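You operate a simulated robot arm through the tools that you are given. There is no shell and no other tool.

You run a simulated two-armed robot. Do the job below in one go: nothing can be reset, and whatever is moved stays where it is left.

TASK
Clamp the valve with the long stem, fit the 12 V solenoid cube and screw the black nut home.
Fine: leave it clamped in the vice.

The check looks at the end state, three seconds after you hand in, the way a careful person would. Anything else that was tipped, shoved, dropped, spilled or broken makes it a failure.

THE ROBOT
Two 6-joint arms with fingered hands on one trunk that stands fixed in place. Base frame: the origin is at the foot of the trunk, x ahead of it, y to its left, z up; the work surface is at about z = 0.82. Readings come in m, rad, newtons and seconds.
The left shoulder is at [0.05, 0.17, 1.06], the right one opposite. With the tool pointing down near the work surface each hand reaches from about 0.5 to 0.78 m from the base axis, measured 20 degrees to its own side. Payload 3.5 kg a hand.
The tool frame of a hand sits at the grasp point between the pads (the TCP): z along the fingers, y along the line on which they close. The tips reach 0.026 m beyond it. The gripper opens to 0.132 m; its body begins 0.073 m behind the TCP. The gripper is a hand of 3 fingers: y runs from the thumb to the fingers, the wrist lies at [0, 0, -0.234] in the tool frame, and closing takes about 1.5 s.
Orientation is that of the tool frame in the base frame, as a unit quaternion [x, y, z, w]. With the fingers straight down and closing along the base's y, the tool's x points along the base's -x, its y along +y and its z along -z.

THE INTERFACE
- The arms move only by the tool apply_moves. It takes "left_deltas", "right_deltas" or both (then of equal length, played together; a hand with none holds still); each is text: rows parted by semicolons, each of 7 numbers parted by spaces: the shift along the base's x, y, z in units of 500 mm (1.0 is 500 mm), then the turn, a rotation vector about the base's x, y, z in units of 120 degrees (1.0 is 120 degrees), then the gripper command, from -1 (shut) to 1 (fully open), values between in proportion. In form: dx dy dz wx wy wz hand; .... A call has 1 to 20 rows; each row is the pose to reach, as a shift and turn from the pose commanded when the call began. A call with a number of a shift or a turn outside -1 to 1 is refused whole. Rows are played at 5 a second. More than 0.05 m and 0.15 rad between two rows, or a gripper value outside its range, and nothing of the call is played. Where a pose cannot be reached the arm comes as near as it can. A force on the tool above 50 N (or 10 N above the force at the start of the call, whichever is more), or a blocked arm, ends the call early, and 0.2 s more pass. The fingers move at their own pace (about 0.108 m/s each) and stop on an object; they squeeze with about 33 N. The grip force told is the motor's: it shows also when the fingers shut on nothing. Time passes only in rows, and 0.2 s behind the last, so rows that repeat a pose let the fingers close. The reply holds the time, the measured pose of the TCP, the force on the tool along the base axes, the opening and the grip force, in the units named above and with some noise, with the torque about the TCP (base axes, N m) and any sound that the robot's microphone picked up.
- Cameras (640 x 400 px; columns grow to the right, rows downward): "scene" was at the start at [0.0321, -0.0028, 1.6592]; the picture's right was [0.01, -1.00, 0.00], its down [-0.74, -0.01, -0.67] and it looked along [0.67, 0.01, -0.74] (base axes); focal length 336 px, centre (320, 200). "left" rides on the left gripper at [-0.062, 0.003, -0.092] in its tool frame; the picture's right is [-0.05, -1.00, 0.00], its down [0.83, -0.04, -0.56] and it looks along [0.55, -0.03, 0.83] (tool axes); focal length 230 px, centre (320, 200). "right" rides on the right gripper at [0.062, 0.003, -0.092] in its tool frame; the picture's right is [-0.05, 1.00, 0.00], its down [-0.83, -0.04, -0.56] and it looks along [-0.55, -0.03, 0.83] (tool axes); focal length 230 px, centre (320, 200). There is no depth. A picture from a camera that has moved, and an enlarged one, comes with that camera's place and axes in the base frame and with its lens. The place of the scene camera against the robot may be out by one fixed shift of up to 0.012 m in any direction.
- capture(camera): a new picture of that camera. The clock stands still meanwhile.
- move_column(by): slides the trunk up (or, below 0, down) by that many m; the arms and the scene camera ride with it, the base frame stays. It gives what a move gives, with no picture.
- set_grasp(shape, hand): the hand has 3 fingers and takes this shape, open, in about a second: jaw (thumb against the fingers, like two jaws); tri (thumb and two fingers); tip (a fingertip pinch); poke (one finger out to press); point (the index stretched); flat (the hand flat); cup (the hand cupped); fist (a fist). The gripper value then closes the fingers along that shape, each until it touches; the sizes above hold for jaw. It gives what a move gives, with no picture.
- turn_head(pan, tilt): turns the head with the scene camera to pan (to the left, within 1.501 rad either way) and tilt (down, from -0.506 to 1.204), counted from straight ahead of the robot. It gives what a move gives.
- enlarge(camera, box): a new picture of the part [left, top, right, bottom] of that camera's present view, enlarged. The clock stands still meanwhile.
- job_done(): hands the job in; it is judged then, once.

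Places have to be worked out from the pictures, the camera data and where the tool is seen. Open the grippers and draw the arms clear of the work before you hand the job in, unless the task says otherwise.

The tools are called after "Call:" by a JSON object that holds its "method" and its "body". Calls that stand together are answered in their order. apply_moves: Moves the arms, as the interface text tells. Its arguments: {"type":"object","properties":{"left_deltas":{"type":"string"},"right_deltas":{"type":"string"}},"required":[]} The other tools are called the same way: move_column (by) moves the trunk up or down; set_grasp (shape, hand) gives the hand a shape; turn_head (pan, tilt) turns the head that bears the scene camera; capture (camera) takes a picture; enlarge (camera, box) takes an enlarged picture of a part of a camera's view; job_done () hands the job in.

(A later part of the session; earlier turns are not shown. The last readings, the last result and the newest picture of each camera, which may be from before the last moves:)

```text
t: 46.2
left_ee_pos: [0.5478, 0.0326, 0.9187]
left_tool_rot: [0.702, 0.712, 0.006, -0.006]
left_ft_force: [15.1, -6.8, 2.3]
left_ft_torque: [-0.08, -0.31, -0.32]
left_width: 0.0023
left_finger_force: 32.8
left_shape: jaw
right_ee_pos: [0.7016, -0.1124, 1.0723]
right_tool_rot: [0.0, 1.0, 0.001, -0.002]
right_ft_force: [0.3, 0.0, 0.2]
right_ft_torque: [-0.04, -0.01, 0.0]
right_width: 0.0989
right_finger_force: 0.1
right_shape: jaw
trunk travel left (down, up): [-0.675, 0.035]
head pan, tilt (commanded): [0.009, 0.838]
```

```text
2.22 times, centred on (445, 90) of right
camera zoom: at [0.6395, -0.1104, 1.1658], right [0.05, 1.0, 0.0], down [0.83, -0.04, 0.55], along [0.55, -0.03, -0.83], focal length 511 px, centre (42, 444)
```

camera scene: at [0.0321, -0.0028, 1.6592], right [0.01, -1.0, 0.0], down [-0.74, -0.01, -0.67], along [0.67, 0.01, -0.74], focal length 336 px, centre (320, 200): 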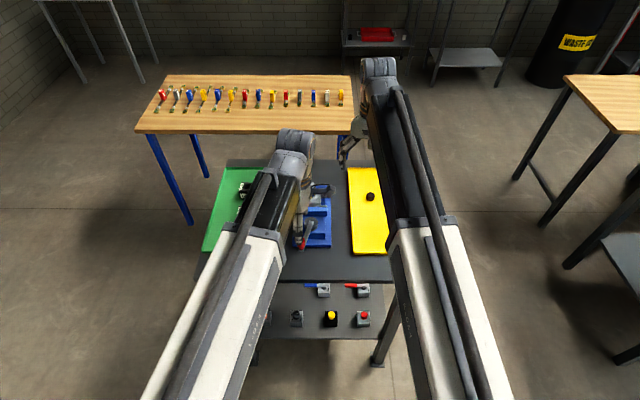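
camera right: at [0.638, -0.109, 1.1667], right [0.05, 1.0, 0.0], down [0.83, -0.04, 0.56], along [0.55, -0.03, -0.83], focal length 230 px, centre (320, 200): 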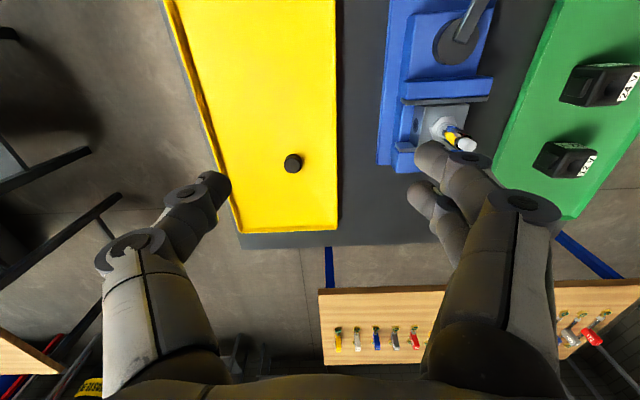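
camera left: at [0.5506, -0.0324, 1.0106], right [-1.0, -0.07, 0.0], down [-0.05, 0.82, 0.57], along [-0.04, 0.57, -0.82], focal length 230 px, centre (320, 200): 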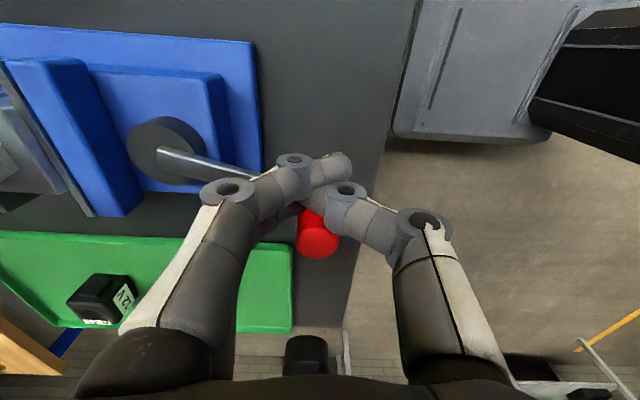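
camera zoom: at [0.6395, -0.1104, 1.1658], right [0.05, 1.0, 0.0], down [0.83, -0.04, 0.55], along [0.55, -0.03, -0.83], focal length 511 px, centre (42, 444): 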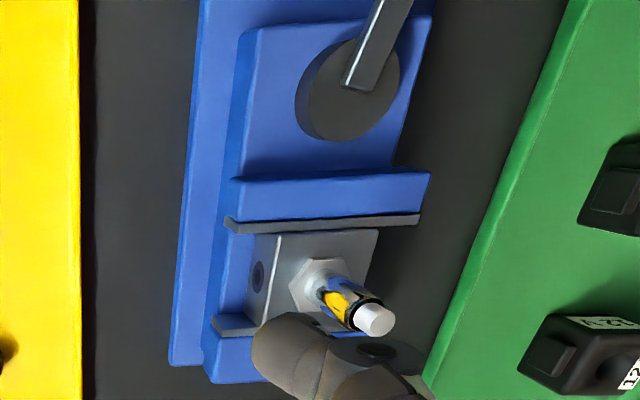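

The thumb slid past the knob, which now sits between thumb and far finger at about (0.546, 0.052); the lever itself hasn't moved. I'll push a little further −y to load the far finger sideways against it.

Call:
{"method": "apply_moves", "body": {"left_deltas": "0 -0.008 0 0 0 0 -1; 0 -0.016 0 0 0 0 -1; 0 -0.024 0 0 0 0 -1; 0 -0.032 0 0 0 0 -1; 0 -0.032 0 0 0 0 -1"}}

Call:
{"method": "capture", "body": {"camera": "left"}}

Call:
{"method": "enlarge", "body": {"camera": "right", "box": [370, 0, 520, 180]}}

```text
t: 47.4
left_ee_pos: [0.5441, 0.0193, 0.9186]
left_tool_rot: [0.702, 0.712, 0.004, -0.007]
left_ft_force: [0.2, -0.6, -0.4]
left_ft_torque: [0.0, 0.0, -0.02]
left_width: 0.0011
left_finger_force: 32.9
left_shape: jaw
right_ee_pos: [0.7, -0.1124, 1.0744]
right_tool_rot: [0.0, 1.0, 0.0, 0.0]
right_ft_force: [-0.1, 0.2, -0.1]
right_ft_torque: [-0.04, 0.03, -0.02]
right_width: 0.0985
right_finger_force: 0.1
right_shape: jaw
trunk travel left (down, up): [-0.675, 0.035]
head pan, tilt (commanded): [0.009, 0.838]
```

```text
taken
camera left: at [0.5482, -0.0461, 1.0103], right [-1.0, -0.07, 0.0], down [-0.05, 0.82, 0.57], along [-0.04, 0.57, -0.82], focal length 230 px, centre (320, 200)
```

left: 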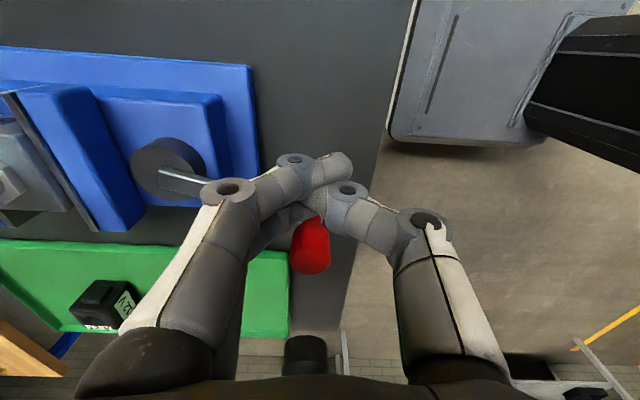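

```text
2.22 times, centred on (445, 90) of right
camera zoom: at [0.6379, -0.109, 1.1666], right [0.05, 1.0, 0.0], down [0.83, -0.04, 0.56], along [0.55, -0.03, -0.83], focal length 511 px, centre (42, 444)
```

zoom: 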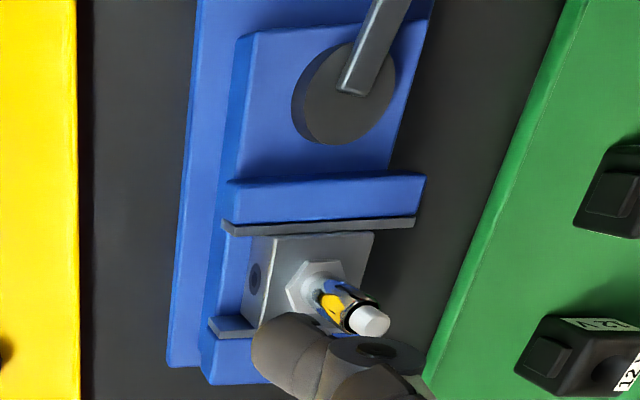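

The hand has passed the knob without moving it. I'll lift, go round to its +y side with the fingers kept closed, and push with the stiff closed bundle.

Call:
{"method": "apply_moves", "body": {"left_deltas": "0 0 0.05 0 0 0 -1; 0 0 0.11 0 0 0 -1; 0.002 0.06 0.11 0 0 0 -1; 0.003 0.12 0.11 0 0 0 -1; 0.004 0.18 0.11 0 0 0 -1; 0.004 0.18 0.05 0 0 0 -1; 0.004 0.18 0 0 0 0 -1; 0.004 0.18 0 0 0 0 -1"}}

Call:
{"method": "capture", "body": {"camera": "left"}}

```text
t: 49.2
left_ee_pos: [0.5459, 0.1084, 0.92]
left_tool_rot: [0.701, 0.713, 0.005, -0.007]
left_ft_force: [0.1, 0.4, 0.2]
left_ft_torque: [0.0, -0.04, -0.01]
left_width: 0.0013
left_finger_force: 33.3
left_shape: jaw
right_ee_pos: [0.7009, -0.1123, 1.0742]
right_tool_rot: [0.0, 1.0, 0.0, 0.0]
right_ft_force: [-0.8, -0.5, 0.2]
right_ft_torque: [-0.06, -0.02, 0.0]
right_width: 0.0988
right_finger_force: 0.0
right_shape: jaw
trunk travel left (down, up): [-0.675, 0.035]
head pan, tilt (commanded): [0.009, 0.838]
```

```text
taken
camera left: at [0.5498, 0.0443, 1.0108], right [-1.0, -0.07, 0.0], down [-0.05, 0.82, 0.57], along [-0.04, 0.57, -0.82], focal length 230 px, centre (320, 200)
```

left: 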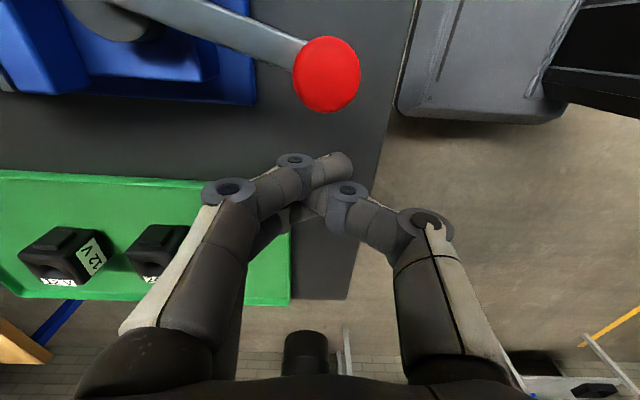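

The closed fingers are on the +y side of the knob with about 2 cm to spare. I'll push −y in small steps.

Call:
{"method": "apply_moves", "body": {"left_deltas": "0 -0.02 0 0 0 0 -1; 0 -0.04 0 0 0 0 -1; 0 -0.048 0 0 0 0 -1; -0.001 -0.056 0 0 0 0 -1; -0.001 -0.062 0 0 0 0 -1; -0.001 -0.068 0 0 0 0 -1; -0.001 -0.068 0 0 0 0 -1"}}

Call:
{"method": "capture", "body": {"camera": "left"}}

Call:
{"method": "enlarge", "body": {"camera": "right", "box": [370, 0, 520, 180]}}

```text
t: 50.8
left_ee_pos: [0.5454, 0.0779, 0.9189]
left_tool_rot: [0.702, 0.712, 0.005, -0.008]
left_ft_force: [-3.5, 24.3, -0.7]
left_ft_torque: [0.16, 0.0, -0.01]
left_width: 0.0013
left_finger_force: 32.8
left_shape: jaw
right_ee_pos: [0.6992, -0.1099, 1.0739]
right_tool_rot: [-0.001, 1.0, -0.001, 0.001]
right_ft_force: [-0.4, 0.1, 0.8]
right_ft_torque: [0.02, 0.01, 0.01]
right_width: 0.0987
right_finger_force: 0.1
right_shape: jaw
trunk travel left (down, up): [-0.675, 0.035]
head pan, tilt (commanded): [0.009, 0.838]
```

```text
taken
camera left: at [0.5494, 0.0134, 1.0102], right [-1.0, -0.07, 0.0], down [-0.06, 0.82, 0.57], along [-0.04, 0.57, -0.82], focal length 230 px, centre (320, 200)
```

left: 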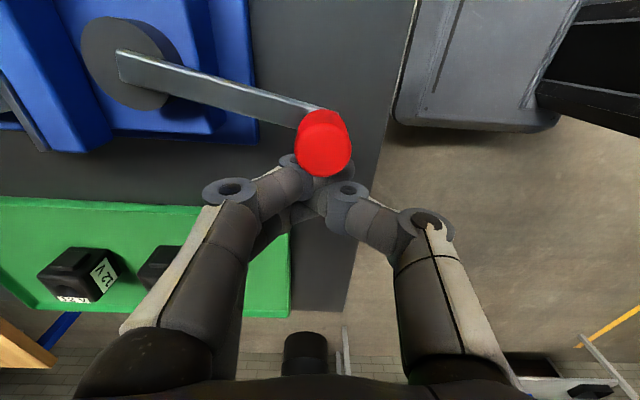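

```text
2.22 times, centred on (445, 90) of right
camera zoom: at [0.6376, -0.1066, 1.1669], right [0.05, 1.0, 0.0], down [0.83, -0.04, 0.56], along [0.55, -0.03, -0.83], focal length 511 px, centre (42, 444)
```

zoom: 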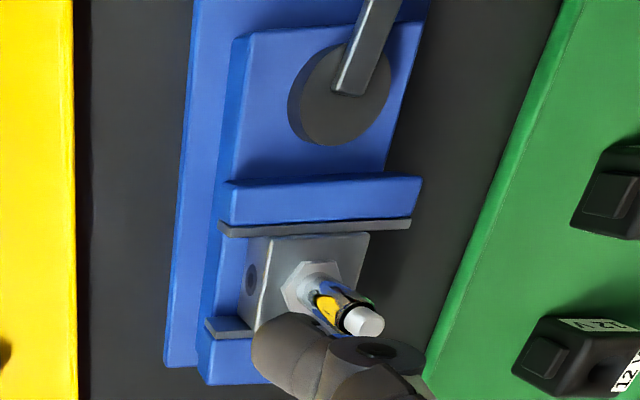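

The lever now resists with 24 N and hardly moves, so the valve is already gripped. I'll press a bit harder, up to about 45 N, to make the clamp firm.

Call:
{"method": "apply_moves", "body": {"left_deltas": "0 -0.003 0 0 0 0 -1; 0 -0.006 0 0 0 0 -1; 0 -0.009 0 0 0 0 -1; 0 -0.012 0 0 0 0 -1; 0 -0.012 0 0 0 0 -1"}}

Call:
{"method": "capture", "body": {"camera": "left"}}

```text
t: 52.0
left_ee_pos: [0.5451, 0.0745, 0.919]
left_tool_rot: [0.701, 0.713, 0.008, -0.01]
left_ft_force: [-7.7, 38.7, -1.8]
left_ft_torque: [0.25, 0.08, -0.08]
left_width: 0.0012
left_finger_force: 33.0
left_shape: jaw
right_ee_pos: [0.7002, -0.1091, 1.074]
right_tool_rot: [0.001, 1.0, -0.001, -0.001]
right_ft_force: [-0.3, 0.0, 0.3]
right_ft_torque: [0.0, 0.02, 0.03]
right_width: 0.0989
right_finger_force: 0.0
right_shape: jaw
trunk travel left (down, up): [-0.675, 0.035]
head pan, tilt (commanded): [0.009, 0.838]
```

```text
taken
camera left: at [0.5496, 0.0097, 1.0098], right [-1.0, -0.07, 0.0], down [-0.06, 0.82, 0.57], along [-0.04, 0.57, -0.82], focal length 230 px, centre (320, 200)
```

left: 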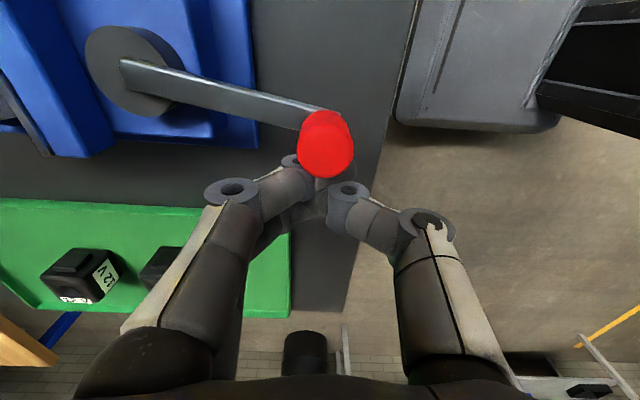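

38.7 N at the knob with only a few mm of springy give: the valve is clamped between both jaws. I'll back off, lift clear, and turn the left hand back to neutral on its way to the green tray.

Call:
{"method": "apply_moves", "body": {"left_deltas": "0 0.03 0 0 0 0 -1; 0 0.06 0.02 0 0 0 -1; 0 0.08 0.08 0 0 0 -0.5; 0 0.1 0.15 0 0 0 0; 0.02 0.12 0.2 0 0 0 0.3; 0.05 0.15 0.25 0 0 0 0.5"}}

Call:
{"method": "apply_moves", "body": {"left_deltas": "0.02 0.02 0 0 0 0.068 0.5; 0.04 0.04 0 0 0 0.136 0.5; 0.06 0.06 0 0 0 0.204 0.5; 0.08 0.08 0 0 0 0.272 0.5; 0.1 0.09 0 0 0 0.34 0.5; 0.12 0.1 0 0 0 0.408 0.5; 0.14 0.11 0 0 0 0.476 0.5; 0.16 0.12 0 0 0 0.544 0.5; 0.18 0.13 0 0 0 0.612 0.5; 0.2 0.14 0 0 0 0.68 0.5; 0.22 0.14 0 0 0 0.744 0.5; 0.22 0.14 0 0 0 0.744 0.5"}}

Call:
{"method": "capture", "body": {"camera": "left"}}

Call:
{"method": "capture", "body": {"camera": "scene"}}

```text
t: 53.4
left_ee_pos: [0.5699, 0.145, 1.045]
left_tool_rot: [0.701, 0.713, 0.006, -0.007]
left_ft_force: [-0.5, 0.0, 0.1]
left_ft_torque: [-0.01, -0.02, -0.04]
left_width: 0.0987
left_finger_force: 0.0
left_shape: jaw
right_ee_pos: [0.701, -0.1127, 1.0735]
right_tool_rot: [0.0, 1.0, 0.0, 0.0]
right_ft_force: [0.4, -0.9, 0.1]
right_ft_torque: [0.02, 0.04, 0.0]
right_width: 0.0984
right_finger_force: 0.0
right_shape: jaw
trunk travel left (down, up): [-0.675, 0.035]
head pan, tilt (commanded): [0.009, 0.838]
```

```text
t: 56.0
left_ee_pos: [0.6797, 0.2129, 1.0448]
left_tool_rot: [-0.002, 1.0, -0.001, -0.008]
left_ft_force: [0.2, 0.0, 0.2]
left_ft_torque: [-0.01, 0.02, 0.01]
left_width: 0.0987
left_finger_force: 0.0
left_shape: jaw
right_ee_pos: [0.6996, -0.1117, 1.0739]
right_tool_rot: [0.0, 1.0, 0.0, -0.001]
right_ft_force: [-0.3, -0.1, -0.3]
right_ft_torque: [0.0, -0.01, -0.01]
right_width: 0.0989
right_finger_force: 0.0
right_shape: jaw
trunk travel left (down, up): [-0.675, 0.035]
head pan, tilt (commanded): [0.009, 0.838]
```

```text
taken
camera left: at [0.7433, 0.2161, 1.1351], right [0.06, -1.0, 0.0], down [-0.82, -0.05, 0.57], along [-0.57, -0.03, -0.82], focal length 230 px, centre (320, 200)
```

left: 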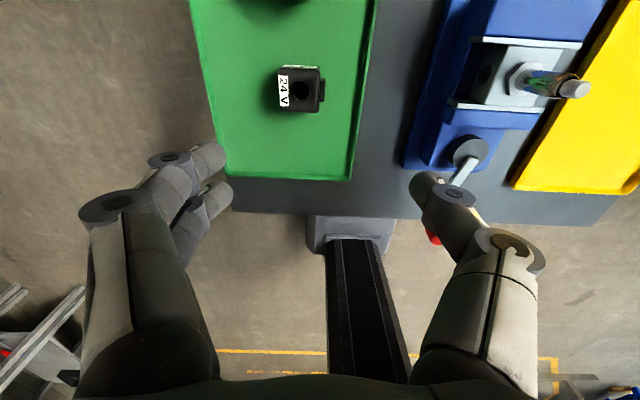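

```text
taken
camera scene: at [0.0321, -0.0028, 1.6592], right [0.01, -1.0, 0.0], down [-0.74, -0.01, -0.67], along [0.67, 0.01, -0.74], focal length 336 px, centre (320, 200)
```

scene: 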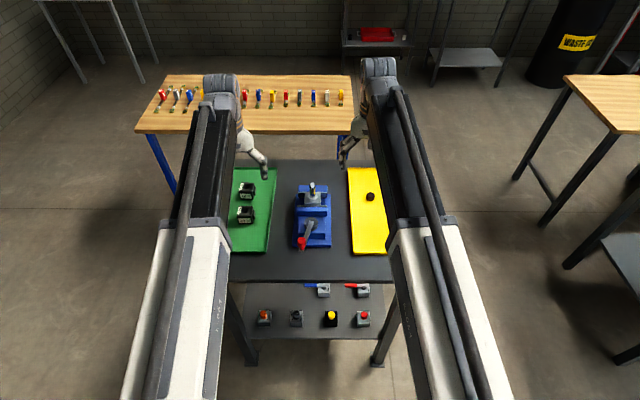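

The left hand is back to neutral. I'll check the clamped valve and the cubes in enlarged views.

Call:
{"method": "enlarge", "body": {"camera": "left", "box": [420, 20, 600, 180]}}

Call:
{"method": "enlarge", "body": {"camera": "left", "box": [250, 0, 350, 130]}}

Call:
{"method": "enlarge", "body": {"camera": "scene", "box": [232, 172, 272, 232]}}

Call:
{"method": "enlarge", "body": {"camera": "scene", "box": [290, 178, 340, 252]}}

```text
2.50 times, centred on (510, 100) of left
camera zoom: at [0.7433, 0.2161, 1.1351], right [0.06, -1.0, 0.0], down [-0.82, -0.05, 0.57], along [-0.57, -0.03, -0.82], focal length 575 px, centre (-155, 450)
```

zoom: 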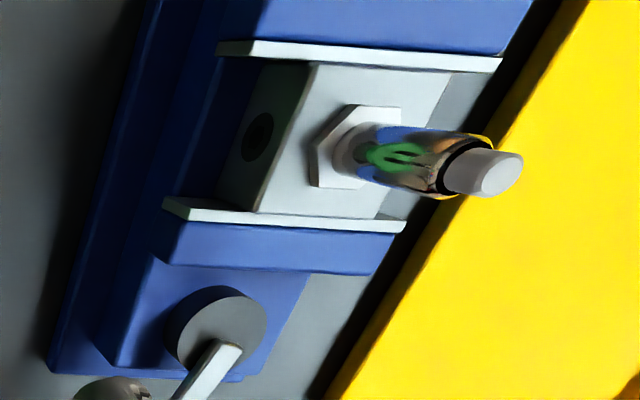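

```text
3.08 times, centred on (300, 65) of left
camera zoom: at [0.7433, 0.2161, 1.1351], right [0.06, -1.0, 0.0], down [-0.82, -0.05, 0.57], along [-0.57, -0.03, -0.82], focal length 708 px, centre (382, 615)
```

zoom: 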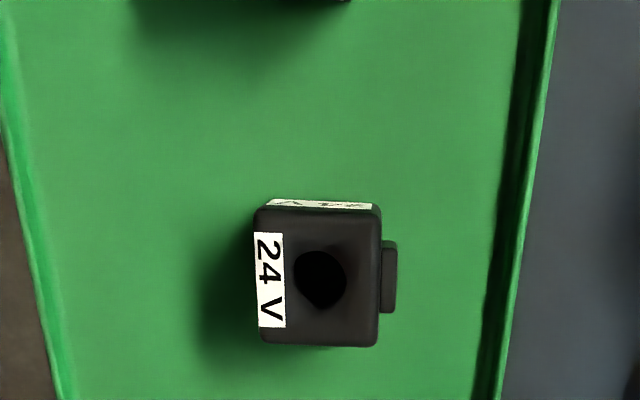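

```text
6.67 times, centred on (252, 202) of scene
camera zoom: at [0.0321, -0.0028, 1.6592], right [0.01, -1.0, 0.0], down [-0.74, -0.01, -0.67], along [0.67, 0.01, -0.74], focal length 2238 px, centre (773, 187)
```

zoom: 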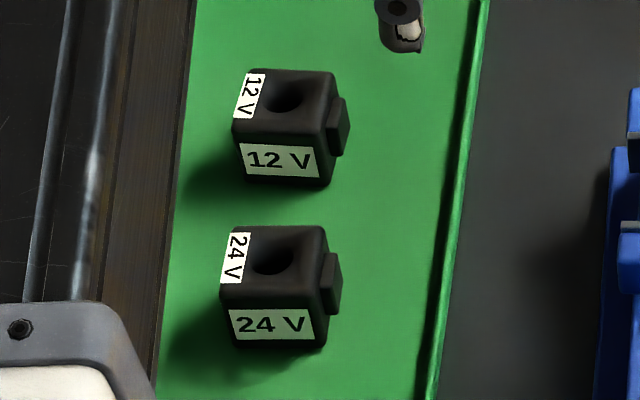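

```text
5.41 times, centred on (315, 215) of scene
camera zoom: at [0.0321, -0.0028, 1.6592], right [0.01, -1.0, 0.0], down [-0.74, -0.01, -0.67], along [0.67, 0.01, -0.74], focal length 1815 px, centre (347, 119)
```

zoom: 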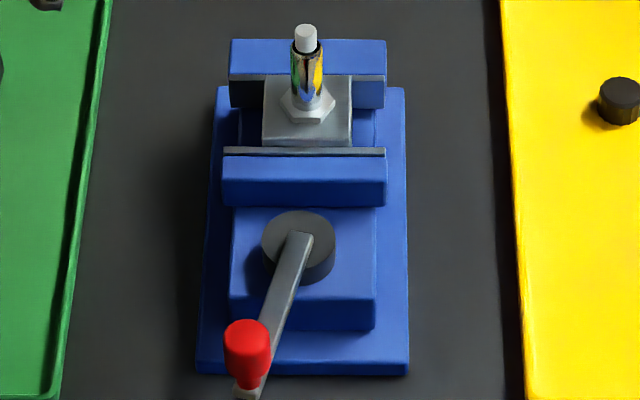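

The block is tight against both jaws and upright. The 12 V cube should be near (0.802, 0.244), so I'll move the left hand above it with a 15° forward tilt (needed for reach) and look.

Call:
{"method": "apply_moves", "body": {"left_deltas": "0.04 0.012 0 0 -0.025 0 0.5; 0.08 0.025 0 0 -0.05 0 0.5; 0.12 0.04 0 0 -0.075 0 0.5; 0.16 0.052 0 0 -0.1 0 0.5; 0.2 0.062 0 0 -0.125 0 0.5; 0.2 0.062 -0.04 0 -0.125 0 0.5; 0.2 0.062 -0.04 0 -0.125 0 0.5"}}

Call:
{"method": "capture", "body": {"camera": "left"}}

Call:
{"method": "enlarge", "body": {"camera": "scene", "box": [220, 150, 300, 230]}}

```text
t: 57.6
left_ee_pos: [0.78, 0.2431, 1.0242]
left_tool_rot: [-0.001, 0.993, -0.002, 0.122]
left_ft_force: [0.1, -0.1, 0.0]
left_ft_torque: [-0.01, 0.01, -0.02]
left_width: 0.0985
left_finger_force: 0.0
left_shape: jaw
right_ee_pos: [0.6991, -0.1114, 1.0743]
right_tool_rot: [0.0, 1.0, 0.0, 0.001]
right_ft_force: [0.4, 0.4, -0.2]
right_ft_torque: [0.01, 0.0, 0.0]
right_width: 0.0986
right_finger_force: 0.1
right_shape: jaw
trunk travel left (down, up): [-0.675, 0.035]
head pan, tilt (commanded): [0.009, 0.838]
```

```text
taken
camera left: at [0.817, 0.2468, 1.1282], right [0.05, -1.0, 0.02], down [-0.94, -0.04, 0.34], along [-0.34, -0.03, -0.94], focal length 230 px, centre (320, 200)
```

left: 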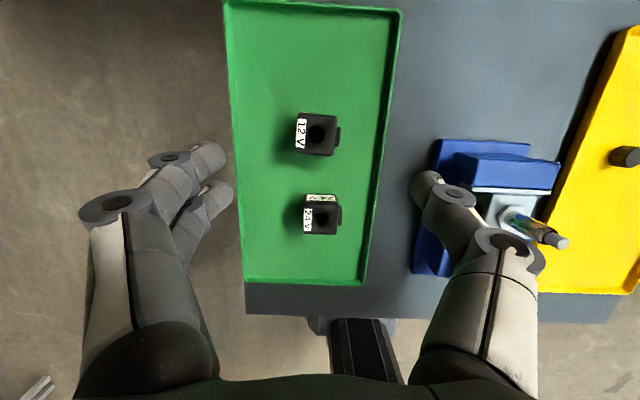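

```text
5.00 times, centred on (260, 190) of scene
camera zoom: at [0.0321, -0.0028, 1.6592], right [0.01, -1.0, 0.0], down [-0.74, -0.01, -0.67], along [0.67, 0.01, -0.74], focal length 1678 px, centre (620, 250)
```

zoom: 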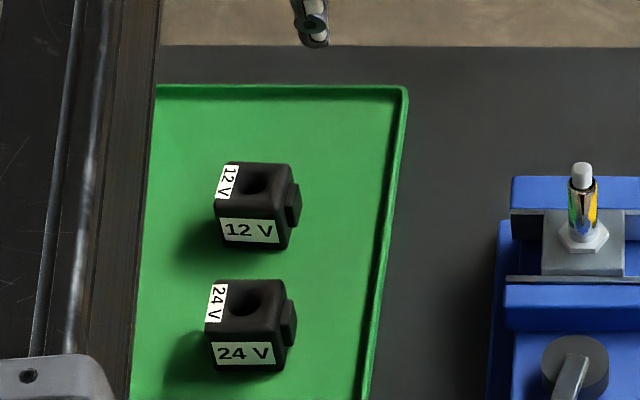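

Both cubes are in view. I'll enlarge the 12 V cube to get its centre, yaw and connector.

Call:
{"method": "enlarge", "body": {"camera": "left", "box": [270, 95, 370, 175]}}

Call:
{"method": "enlarge", "body": {"camera": "right", "box": [520, 40, 640, 200]}}

```text
5.00 times, centred on (320, 135) of left
camera zoom: at [0.817, 0.2468, 1.1282], right [0.05, -1.0, 0.02], down [-0.94, -0.04, 0.34], along [-0.34, -0.03, -0.94], focal length 1150 px, centre (320, 525)
```

zoom: 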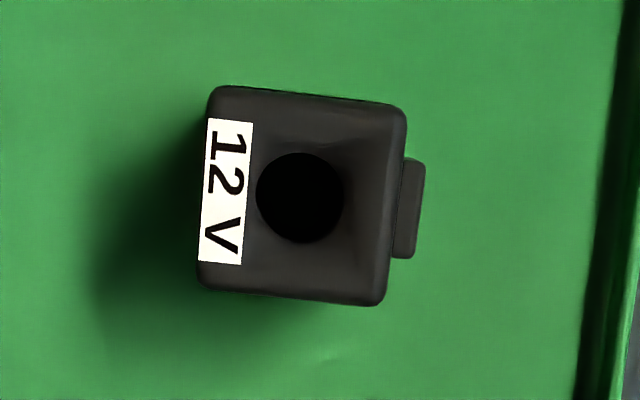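

```text
2.50 times, centred on (580, 120) of right
camera zoom: at [0.6379, -0.1091, 1.1666], right [0.05, 1.0, 0.0], down [0.83, -0.04, 0.56], along [0.55, -0.03, -0.83], focal length 575 px, centre (-330, 400)
```

zoom: 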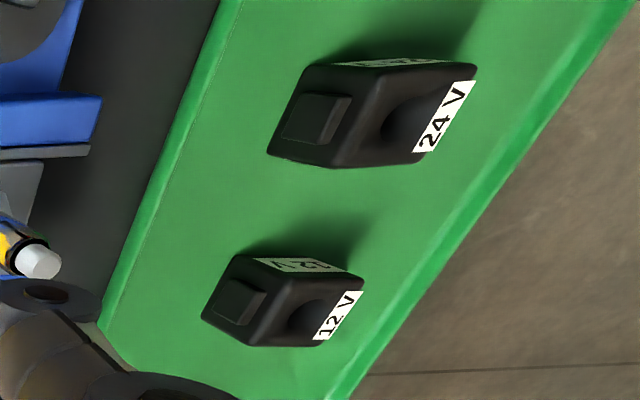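

The 12 V cube is about 42 mm on a side, its hole near (0.798, 0.2465), yawed about −3°, with the connector on −y. I'll narrow the fingers, yaw to match and descend to just above it to check.

Call:
{"method": "apply_moves", "body": {"left_deltas": "0.01 0 -0.05 0 0 -0.012 0.15; 0.02 0 -0.1 0 0 -0.025 0.15; 0.031 0 -0.15 0 0 -0.025 0.15; 0.031 0 -0.2 0 0 -0.025 0.15; 0.031 0 -0.23 0 0 -0.025 0.15; 0.031 0 -0.23 0 0 -0.025 0.15"}}

Call:
{"method": "capture", "body": {"camera": "left"}}

Call:
{"method": "enlarge", "body": {"camera": "scene", "box": [220, 150, 300, 230]}}

```text
t: 59.0
left_ee_pos: [0.7949, 0.2444, 0.9089]
left_tool_rot: [0.026, 0.992, -0.005, 0.122]
left_ft_force: [0.2, 0.1, -0.4]
left_ft_torque: [0.0, -0.02, 0.02]
left_width: 0.0765
left_finger_force: 0.2
left_shape: jaw
right_ee_pos: [0.6995, -0.1121, 1.0741]
right_tool_rot: [0.0, 1.0, 0.0, 0.0]
right_ft_force: [0.0, 0.2, 0.5]
right_ft_torque: [-0.01, 0.0, 0.0]
right_width: 0.0986
right_finger_force: 0.0
right_shape: jaw
trunk travel left (down, up): [-0.675, 0.035]
head pan, tilt (commanded): [0.009, 0.838]
```

```text
taken
camera left: at [0.8329, 0.2449, 1.0131], right [0.0, -1.0, 0.02], down [-0.94, 0.01, 0.34], along [-0.34, -0.01, -0.94], focal length 230 px, centre (320, 200)
```

left: 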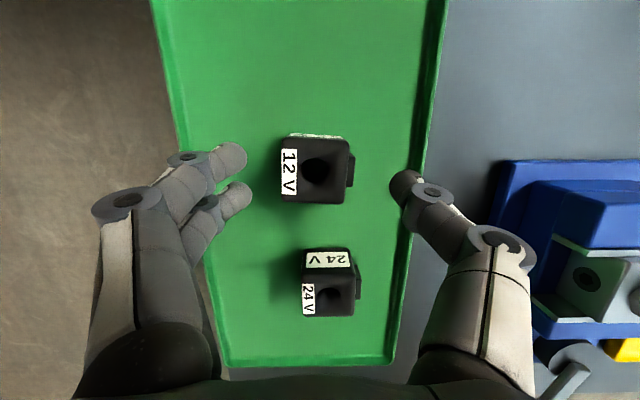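

```text
5.00 times, centred on (260, 190) of scene
camera zoom: at [0.0321, -0.0028, 1.6592], right [0.01, -1.0, 0.0], down [-0.74, -0.01, -0.67], along [0.67, 0.01, -0.74], focal length 1678 px, centre (620, 250)
```

zoom: 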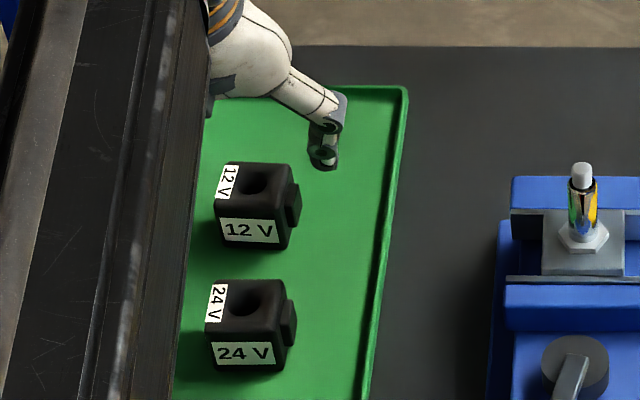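

The yaw now matches the cube. I'll enlarge once more for the final offset before lowering around it.

Call:
{"method": "enlarge", "body": {"camera": "left", "box": [230, 110, 410, 230]}}

```text
3.33 times, centred on (320, 170) of left
camera zoom: at [0.8329, 0.2449, 1.0131], right [0.0, -1.0, 0.02], down [-0.94, 0.01, 0.34], along [-0.34, -0.01, -0.94], focal length 767 px, centre (320, 300)
```

zoom: 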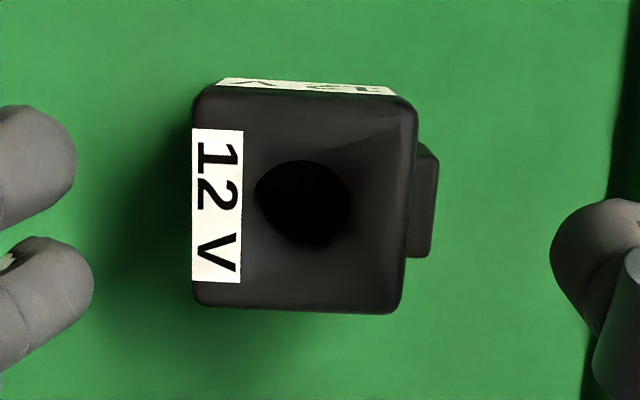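

The hole is centred at about (0.7997, 0.2464) and the fingers are centred on the cube within 1 mm. I'll lower to TCP z≈0.860 and close gently.

Call:
{"method": "apply_moves", "body": {"left_deltas": "0.004 0 -0.03 0 0 0 0.15; 0.004 0 -0.06 0 0 0 0.15; 0.004 0 -0.085 0 0 0 0.15; 0.004 0 -0.098 0 0 0 0.15; 0.004 0 -0.098 0 0 0 0.15"}}

Call:
{"method": "capture", "body": {"camera": "left"}}

Call:
{"method": "enlarge", "body": {"camera": "right", "box": [520, 40, 640, 200]}}

```text
t: 60.2
left_ee_pos: [0.791, 0.2427, 0.861]
left_tool_rot: [0.024, 0.992, -0.005, 0.122]
left_ft_force: [0.2, 0.5, 0.7]
left_ft_torque: [0.0, -0.02, 0.01]
left_width: 0.0766
left_finger_force: 0.1
left_shape: jaw
left hand out of reach, approached as far as the arm can: row 2, 3, 4, 5
right_ee_pos: [0.6993, -0.1122, 1.0738]
right_tool_rot: [0.0, 1.0, 0.0, 0.0]
right_ft_force: [-0.1, 0.8, 0.0]
right_ft_torque: [0.01, 0.0, -0.03]
right_width: 0.0984
right_finger_force: 0.0
right_shape: jaw
trunk travel left (down, up): [-0.675, 0.035]
head pan, tilt (commanded): [0.009, 0.838]
```

```text
taken
camera left: at [0.8278, 0.2438, 0.9656], right [0.0, -1.0, 0.02], down [-0.94, 0.01, 0.34], along [-0.34, -0.01, -0.94], focal length 230 px, centre (320, 200)
```

left: 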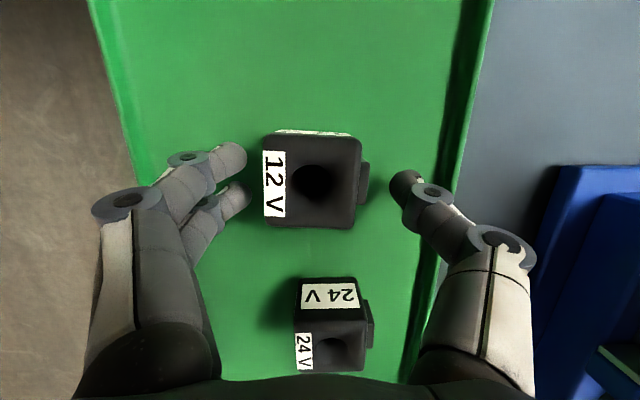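

```text
2.50 times, centred on (580, 120) of right
camera zoom: at [0.6379, -0.1091, 1.1666], right [0.05, 1.0, 0.0], down [0.83, -0.04, 0.56], along [0.55, -0.03, -0.83], focal length 575 px, centre (-330, 400)
```

zoom: 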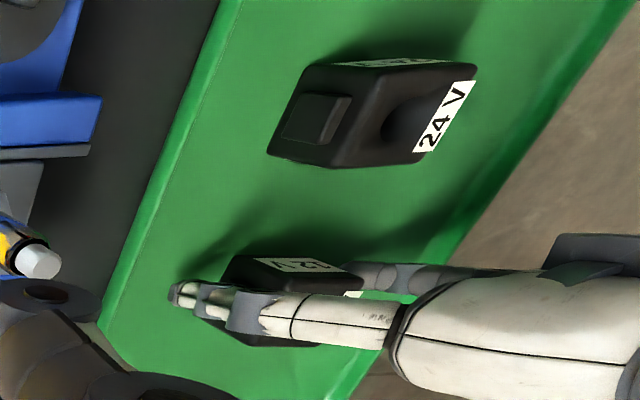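

The arm stopped at x=0.791, but the finger pair is within about 2 mm of the cube's mid-line at tip level, which is good enough. I'll close gently on the cube.

Call:
{"method": "apply_moves", "body": {"left_deltas": "0 0 0 0 0 0 0; 0 0 0 0 0 0 -0.1; 0 0 0 0 0 0 -0.15; 0 0 0 0 0 0 -0.2; 0 0 0 0 0 0 -0.3; 0 0 0 0 0 0 -0.5; 0 0 0 0 0 0 -1; 0 0 0 0 0 0 -1; 0 0 0 0 0 0 -1; 0 0 0 0 0 0 -1"}}

Call:
{"method": "capture", "body": {"camera": "left"}}

Call:
{"method": "enlarge", "body": {"camera": "right", "box": [520, 40, 640, 200]}}

```text
t: 62.4
left_ee_pos: [0.791, 0.2432, 0.8605]
left_tool_rot: [0.024, 0.992, -0.004, 0.123]
left_ft_force: [1.6, 0.5, 0.6]
left_ft_torque: [0.0, 0.01, 0.01]
left_width: 0.0435
left_finger_force: 33.0
left_shape: jaw
right_ee_pos: [0.6986, -0.1123, 1.0742]
right_tool_rot: [0.0, 1.0, 0.0, -0.001]
right_ft_force: [0.0, -0.2, 0.3]
right_ft_torque: [-0.02, -0.02, 0.02]
right_width: 0.0987
right_finger_force: 0.1
right_shape: jaw
trunk travel left (down, up): [-0.675, 0.035]
head pan, tilt (commanded): [0.009, 0.838]
```

```text
taken
camera left: at [0.8278, 0.2438, 0.9655], right [0.0, -1.0, 0.02], down [-0.94, 0.01, 0.34], along [-0.34, -0.01, -0.94], focal length 230 px, centre (320, 200)
```

left: 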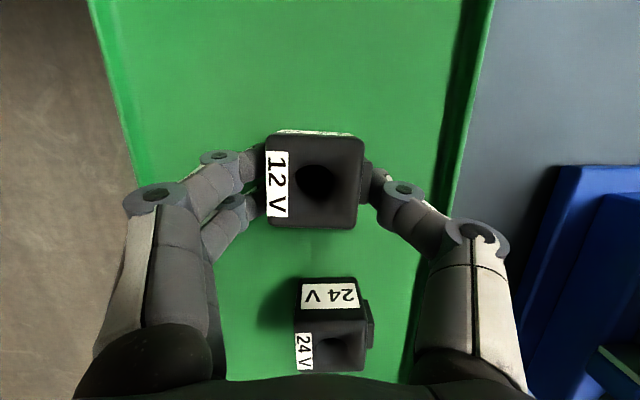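

```text
2.50 times, centred on (580, 120) of right
camera zoom: at [0.638, -0.109, 1.1665], right [0.05, 1.0, 0.0], down [0.83, -0.04, 0.56], along [0.55, -0.03, -0.83], focal length 575 px, centre (-330, 400)
```

zoom: 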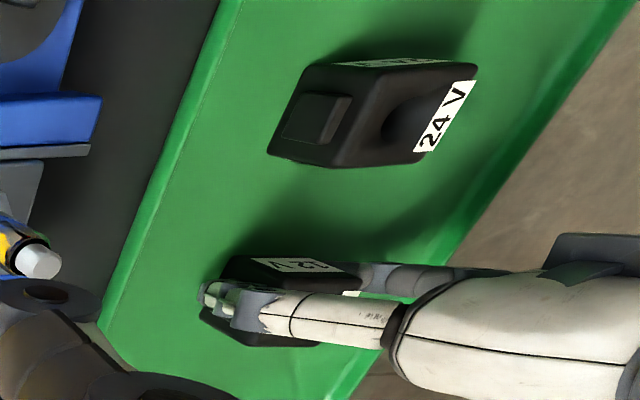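

The cube is held at 33 N. I'll lift it straight up slowly and check that it hangs level.

Call:
{"method": "apply_moves", "body": {"left_deltas": "0 0 0.01 0 0 0 -1; 0 0 0.025 0 0 0 -1; 0 0 0.05 0 0 0 -1; 0 0 0.08 0 0 0 -1; 0 0 0.11 0 0 0 -1; 0 0 0.14 0 0 0 -1; 0 0 0.14 0 0 0 -1"}}

Call:
{"method": "enlarge", "body": {"camera": "left", "box": [210, 110, 430, 250]}}

Call:
{"method": "enlarge", "body": {"camera": "scene", "box": [220, 150, 300, 230]}}

Call:
{"method": "enlarge", "body": {"camera": "right", "box": [480, 40, 640, 220]}}

```text
t: 64.0
left_ee_pos: [0.7908, 0.2438, 0.9312]
left_tool_rot: [0.024, 0.992, -0.004, 0.121]
left_ft_force: [-0.4, -1.3, -1.3]
left_ft_torque: [0.0, -0.04, 0.02]
left_width: 0.0432
left_finger_force: 33.0
left_shape: jaw
right_ee_pos: [0.7007, -0.1123, 1.0735]
right_tool_rot: [-0.001, 1.0, 0.0, 0.0]
right_ft_force: [0.0, 0.5, 0.6]
right_ft_torque: [-0.01, 0.0, 0.03]
right_width: 0.0985
right_finger_force: 0.1
right_shape: jaw
trunk travel left (down, up): [-0.675, 0.035]
head pan, tilt (commanded): [0.009, 0.838]
```

```text
2.86 times, centred on (320, 180) of left
camera zoom: at [0.8277, 0.2438, 1.0355], right [0.0, -1.0, 0.02], down [-0.94, 0.01, 0.34], along [-0.34, -0.01, -0.94], focal length 657 px, centre (320, 257)
```

zoom: 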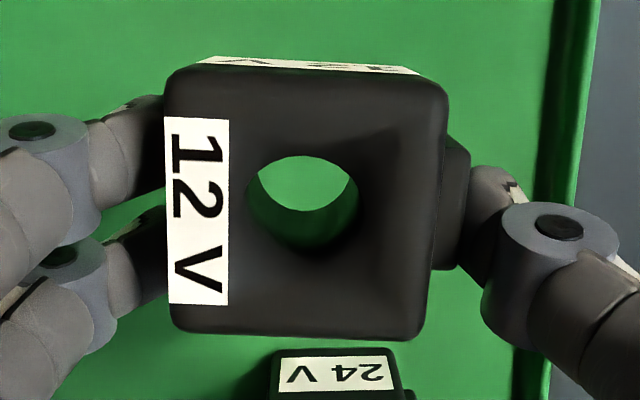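

```text
5.00 times, centred on (260, 190) of scene
camera zoom: at [0.0323, -0.0027, 1.6592], right [0.01, -1.0, 0.0], down [-0.74, -0.01, -0.67], along [0.67, 0.01, -0.74], focal length 1678 px, centre (620, 250)
```

zoom: 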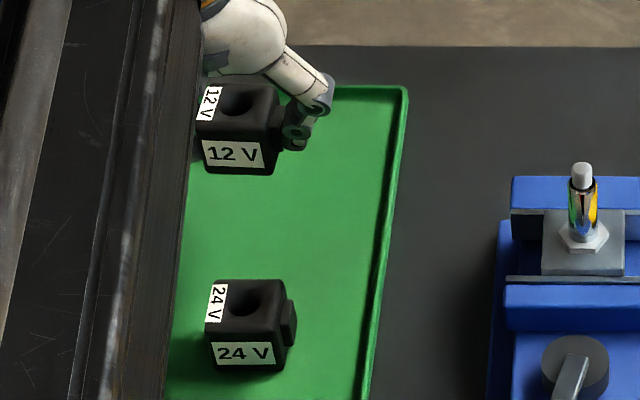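

```text
2.22 times, centred on (560, 130) of right
camera zoom: at [0.6381, -0.109, 1.1664], right [0.05, 1.0, 0.0], down [0.83, -0.04, 0.56], along [0.55, -0.03, -0.83], focal length 511 px, centre (-213, 356)
```

zoom: 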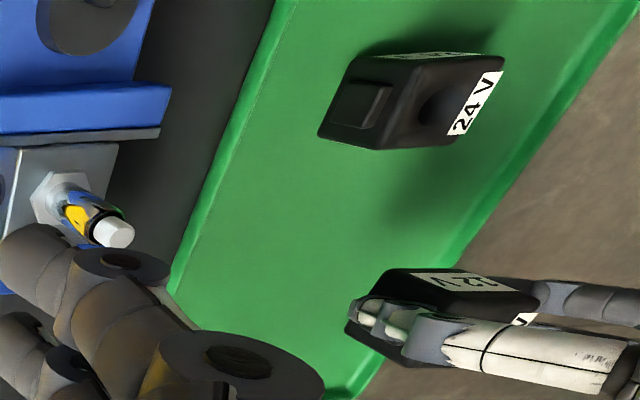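

The cube hangs level and its bore is clear. For aligning it over the stem I want a side view, so I'll turn the right hand +90° so its camera looks along +y at the vice while the left hand waits.

Call:
{"method": "apply_moves", "body": {"right_deltas": "0 -0.01 0.01 0 0 0.068 0.5; 0 -0.015 0.02 0 0 0.136 0.5; 0.01 -0.02 0.03 0 0 0.204 0.5; 0.015 -0.025 0.04 0 0 0.272 0.5; 0.02 -0.03 0.05 0 0 0.34 0.5; 0.025 -0.035 0.05 0 0 0.408 0.5; 0.03 -0.04 0.05 0 0 0.476 0.5; 0.035 -0.045 0.05 0 0 0.544 0.5; 0.04 -0.05 0.05 0 0 0.612 0.5; 0.04 -0.05 0.05 0 0 0.68 0.5; 0.04 -0.05 0.05 0 0 0.745 0.5; 0.04 -0.05 0.05 0 0 0.745 0.5"}}

Call:
{"method": "capture", "body": {"camera": "right"}}

Call:
{"method": "capture", "body": {"camera": "scene"}}

```text
t: 66.6
left_ee_pos: [0.7909, 0.2431, 0.9305]
left_tool_rot: [0.026, 0.992, -0.004, 0.122]
left_ft_force: [0.4, -0.1, -1.8]
left_ft_torque: [0.0, 0.02, 0.01]
left_width: 0.0431
left_finger_force: 33.1
left_shape: jaw
right_ee_pos: [0.7194, -0.137, 1.0984]
right_tool_rot: [-0.678, 0.735, 0.0, 0.0]
right_ft_force: [0.0, -0.3, 0.1]
right_ft_torque: [-0.02, 0.02, -0.01]
right_width: 0.0983
right_finger_force: 0.0
right_shape: jaw
right hand out of reach, approached as far as the arm can: row 11, 12
trunk travel left (down, up): [-0.675, 0.035]
head pan, tilt (commanded): [0.009, 0.838]
```

```text
taken
camera right: at [0.7113, -0.1977, 1.1914], right [-0.99, 0.13, 0.0], down [0.11, 0.82, 0.55], along [0.07, 0.55, -0.83], focal length 230 px, centre (320, 200)
```

right: 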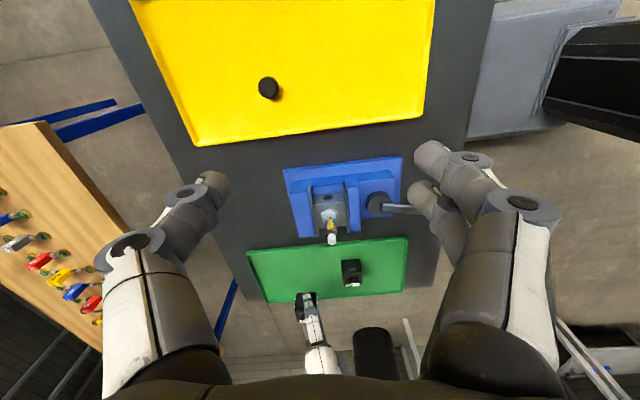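

```text
taken
camera scene: at [0.0323, -0.0027, 1.6592], right [0.01, -1.0, 0.0], down [-0.74, -0.01, -0.67], along [0.67, 0.01, -0.74], focal length 336 px, centre (320, 200)
```

scene: 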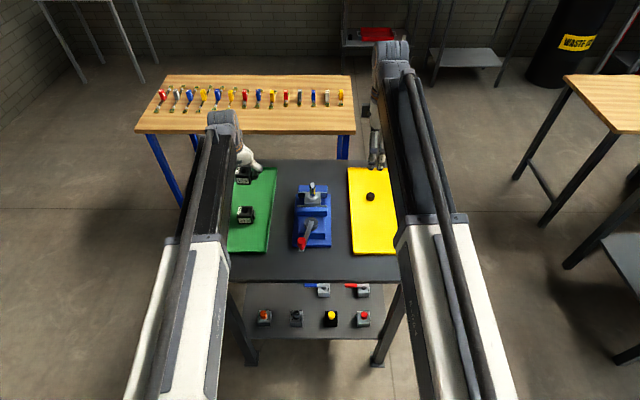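

This gives a good side view of the stem. I'll enlarge it and the scene view to fix the stem's position.

Call:
{"method": "enlarge", "body": {"camera": "right", "box": [280, 155, 400, 255]}}

Call:
{"method": "enlarge", "body": {"camera": "scene", "box": [298, 178, 328, 212]}}

```text
4.00 times, centred on (340, 205) of right
camera zoom: at [0.7113, -0.1977, 1.1914], right [-0.99, 0.13, 0.0], down [0.11, 0.82, 0.55], along [0.07, 0.55, -0.83], focal length 920 px, centre (240, 180)
```

zoom: 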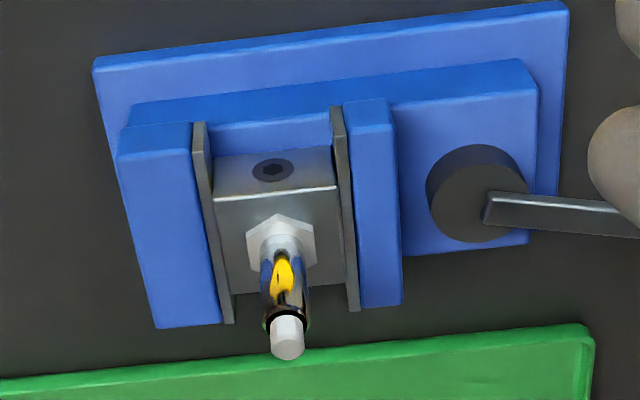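

```text
11.76 times, centred on (313, 195) of scene
camera zoom: at [0.0323, -0.0027, 1.6592], right [0.01, -1.0, 0.0], down [-0.74, -0.01, -0.67], along [0.67, 0.01, -0.74], focal length 3950 px, centre (402, 259)
```

zoom: 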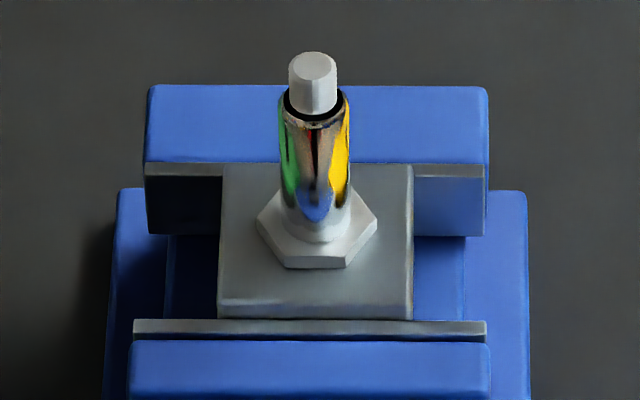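

Both views put the stem axis near (0.724, 0.025), tip z≈0.963; the bore sits about (+0.0105, +0.0015) from the left TCP. I'll carry the cube to hover about 2 cm above the stem, backing the right hand a little away.

Call:
{"method": "apply_moves", "body": {"left_deltas": "-0.03 -0.02 0.03 0 0 0.002 -1; -0.06 -0.06 0.07 0 0 0.005 -1; -0.09 -0.11 0.11 0 0 0.01 -1; -0.11 -0.17 0.15 0 0 0.015 -1; -0.125 -0.23 0.178 0 0 0.02 -1; -0.14 -0.29 0.178 0 0 0.022 -1; -0.15 -0.35 0.178 0 0 0.022 -1; -0.1544 -0.40 0.178 0 0 0.022 -1; -0.1544 -0.43 0.178 0 0 0.022 -1; -0.1544 -0.4406 0.178 0 0 0.022 -1; -0.1544 -0.4406 0.178 0 0 0.022 -1", "right_deltas": "0 -0.03 0 0 0 0 0.5; 0 -0.06 0 0 0 0 0.5; 0 -0.09 0 0 0 0 0.5; 0 -0.1 0 0 0 0 0.5; 0 -0.1 0 0 0 0 0.5; 0 -0.1 0 0 0 0 0.5; 0 -0.1 0 0 0 0 0.5; 0 -0.1 0 0 0 0 0.5; 0 -0.1 0 0 0 0 0.5; 0 -0.1 0 0 0 0 0.5; 0 -0.1 0 0 0 0 0.5"}}

Call:
{"method": "capture", "body": {"camera": "left"}}

Call:
{"method": "capture", "body": {"camera": "right"}}

Call:
{"method": "enlarge", "body": {"camera": "scene", "box": [280, 160, 350, 230]}}

```text
t: 69.0
left_ee_pos: [0.714, 0.0228, 1.0192]
left_tool_rot: [0.002, 0.992, -0.002, 0.122]
left_ft_force: [-0.3, -0.7, -2.4]
left_ft_torque: [0.0, -0.01, -0.02]
left_width: 0.0432
left_finger_force: 32.9
left_shape: jaw
right_ee_pos: [0.7193, -0.1561, 1.0971]
right_tool_rot: [-0.666, 0.746, -0.001, 0.0]
right_ft_force: [-1.1, -0.7, -0.2]
right_ft_torque: [0.0, -0.05, -0.01]
right_width: 0.0985
right_finger_force: 0.1
right_shape: jaw
right hand out of reach, approached as far as the arm can: row 1, 2, 3, 4, 5, 6, 7, 8, 9, 10, 11
trunk travel left (down, up): [-0.675, 0.035]
head pan, tilt (commanded): [0.009, 0.838]
```

```text
taken
camera left: at [0.7502, 0.0258, 1.1242], right [0.05, -1.0, 0.02], down [-0.94, -0.04, 0.34], along [-0.34, -0.03, -0.94], focal length 230 px, centre (320, 200)
```

left: 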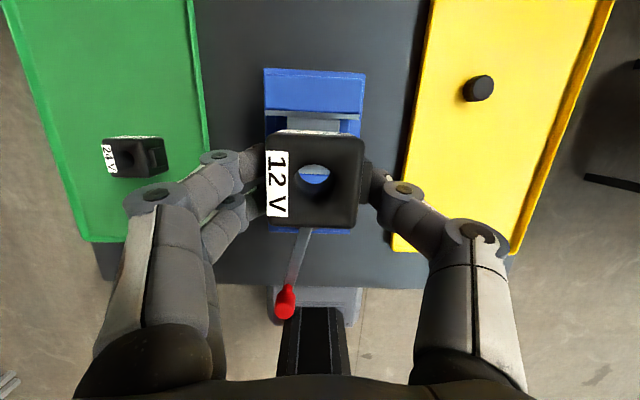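

```text
taken
camera right: at [0.7096, -0.2176, 1.191], right [-0.99, 0.16, 0.0], down [0.14, 0.82, 0.55], along [0.09, 0.54, -0.83], focal length 230 px, centre (320, 200)
```

right: 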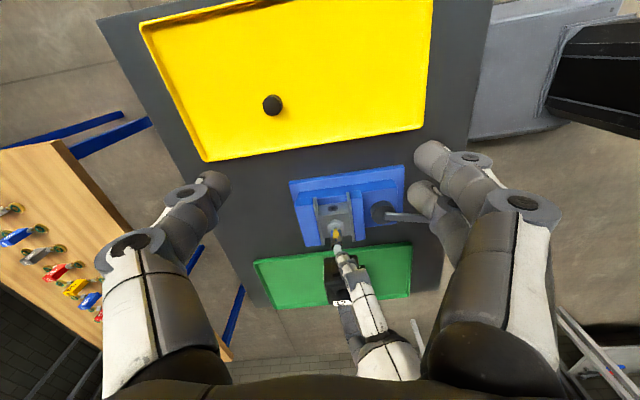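

```text
5.71 times, centred on (315, 195) of scene
camera zoom: at [0.0323, -0.0028, 1.6592], right [0.01, -1.0, 0.0], down [-0.74, -0.01, -0.67], along [0.67, 0.01, -0.74], focal length 1918 px, centre (349, 229)
```

zoom: 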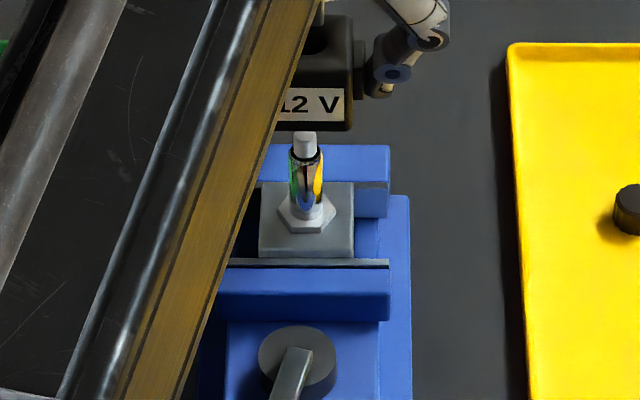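

The cube hovers above the stem. I'll enlarge all three views to compare bore and stem positions.

Call:
{"method": "enlarge", "body": {"camera": "left", "box": [250, 90, 390, 240]}}

Call:
{"method": "enlarge", "body": {"camera": "right", "box": [290, 190, 400, 310]}}

Call:
{"method": "enlarge", "body": {"camera": "scene", "box": [298, 160, 336, 208]}}

```text
2.67 times, centred on (320, 165) of left
camera zoom: at [0.7502, 0.0258, 1.1242], right [0.05, -1.0, 0.02], down [-0.94, -0.04, 0.34], along [-0.34, -0.03, -0.94], focal length 614 px, centre (320, 293)
```

zoom: 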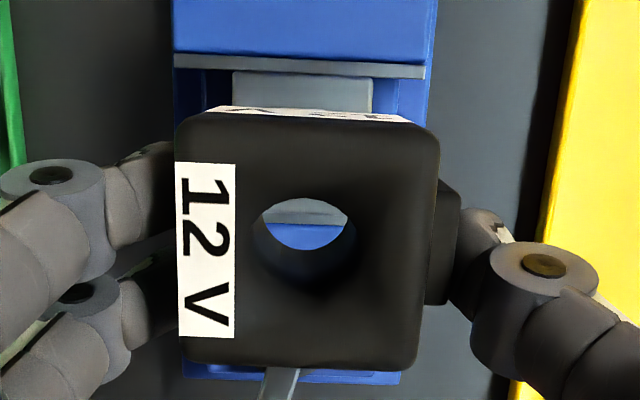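

```text
3.33 times, centred on (345, 250) of right
camera zoom: at [0.7096, -0.2176, 1.191], right [-0.99, 0.16, 0.0], down [0.14, 0.82, 0.55], along [0.09, 0.54, -0.83], focal length 767 px, centre (237, 33)
```

zoom: 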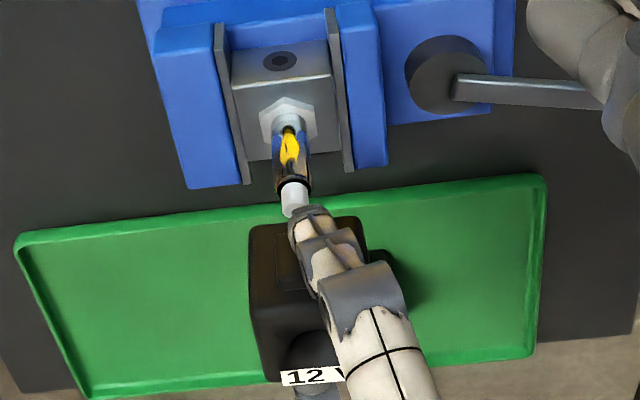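

```text
8.33 times, centred on (317, 184) of scene
camera zoom: at [0.0323, -0.0028, 1.6592], right [0.01, -1.0, 0.0], down [-0.74, -0.01, -0.67], along [0.67, 0.01, -0.74], focal length 2798 px, centre (345, 333)
```

zoom: 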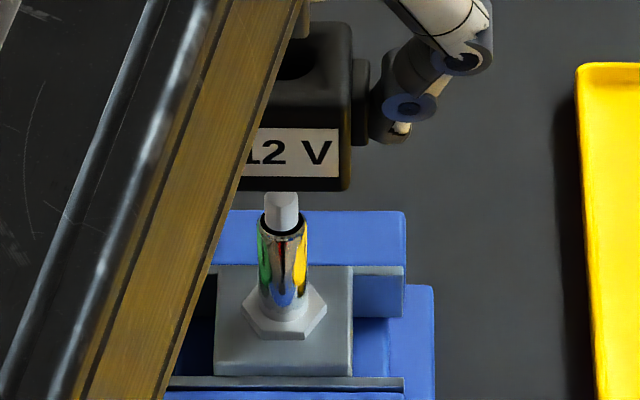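

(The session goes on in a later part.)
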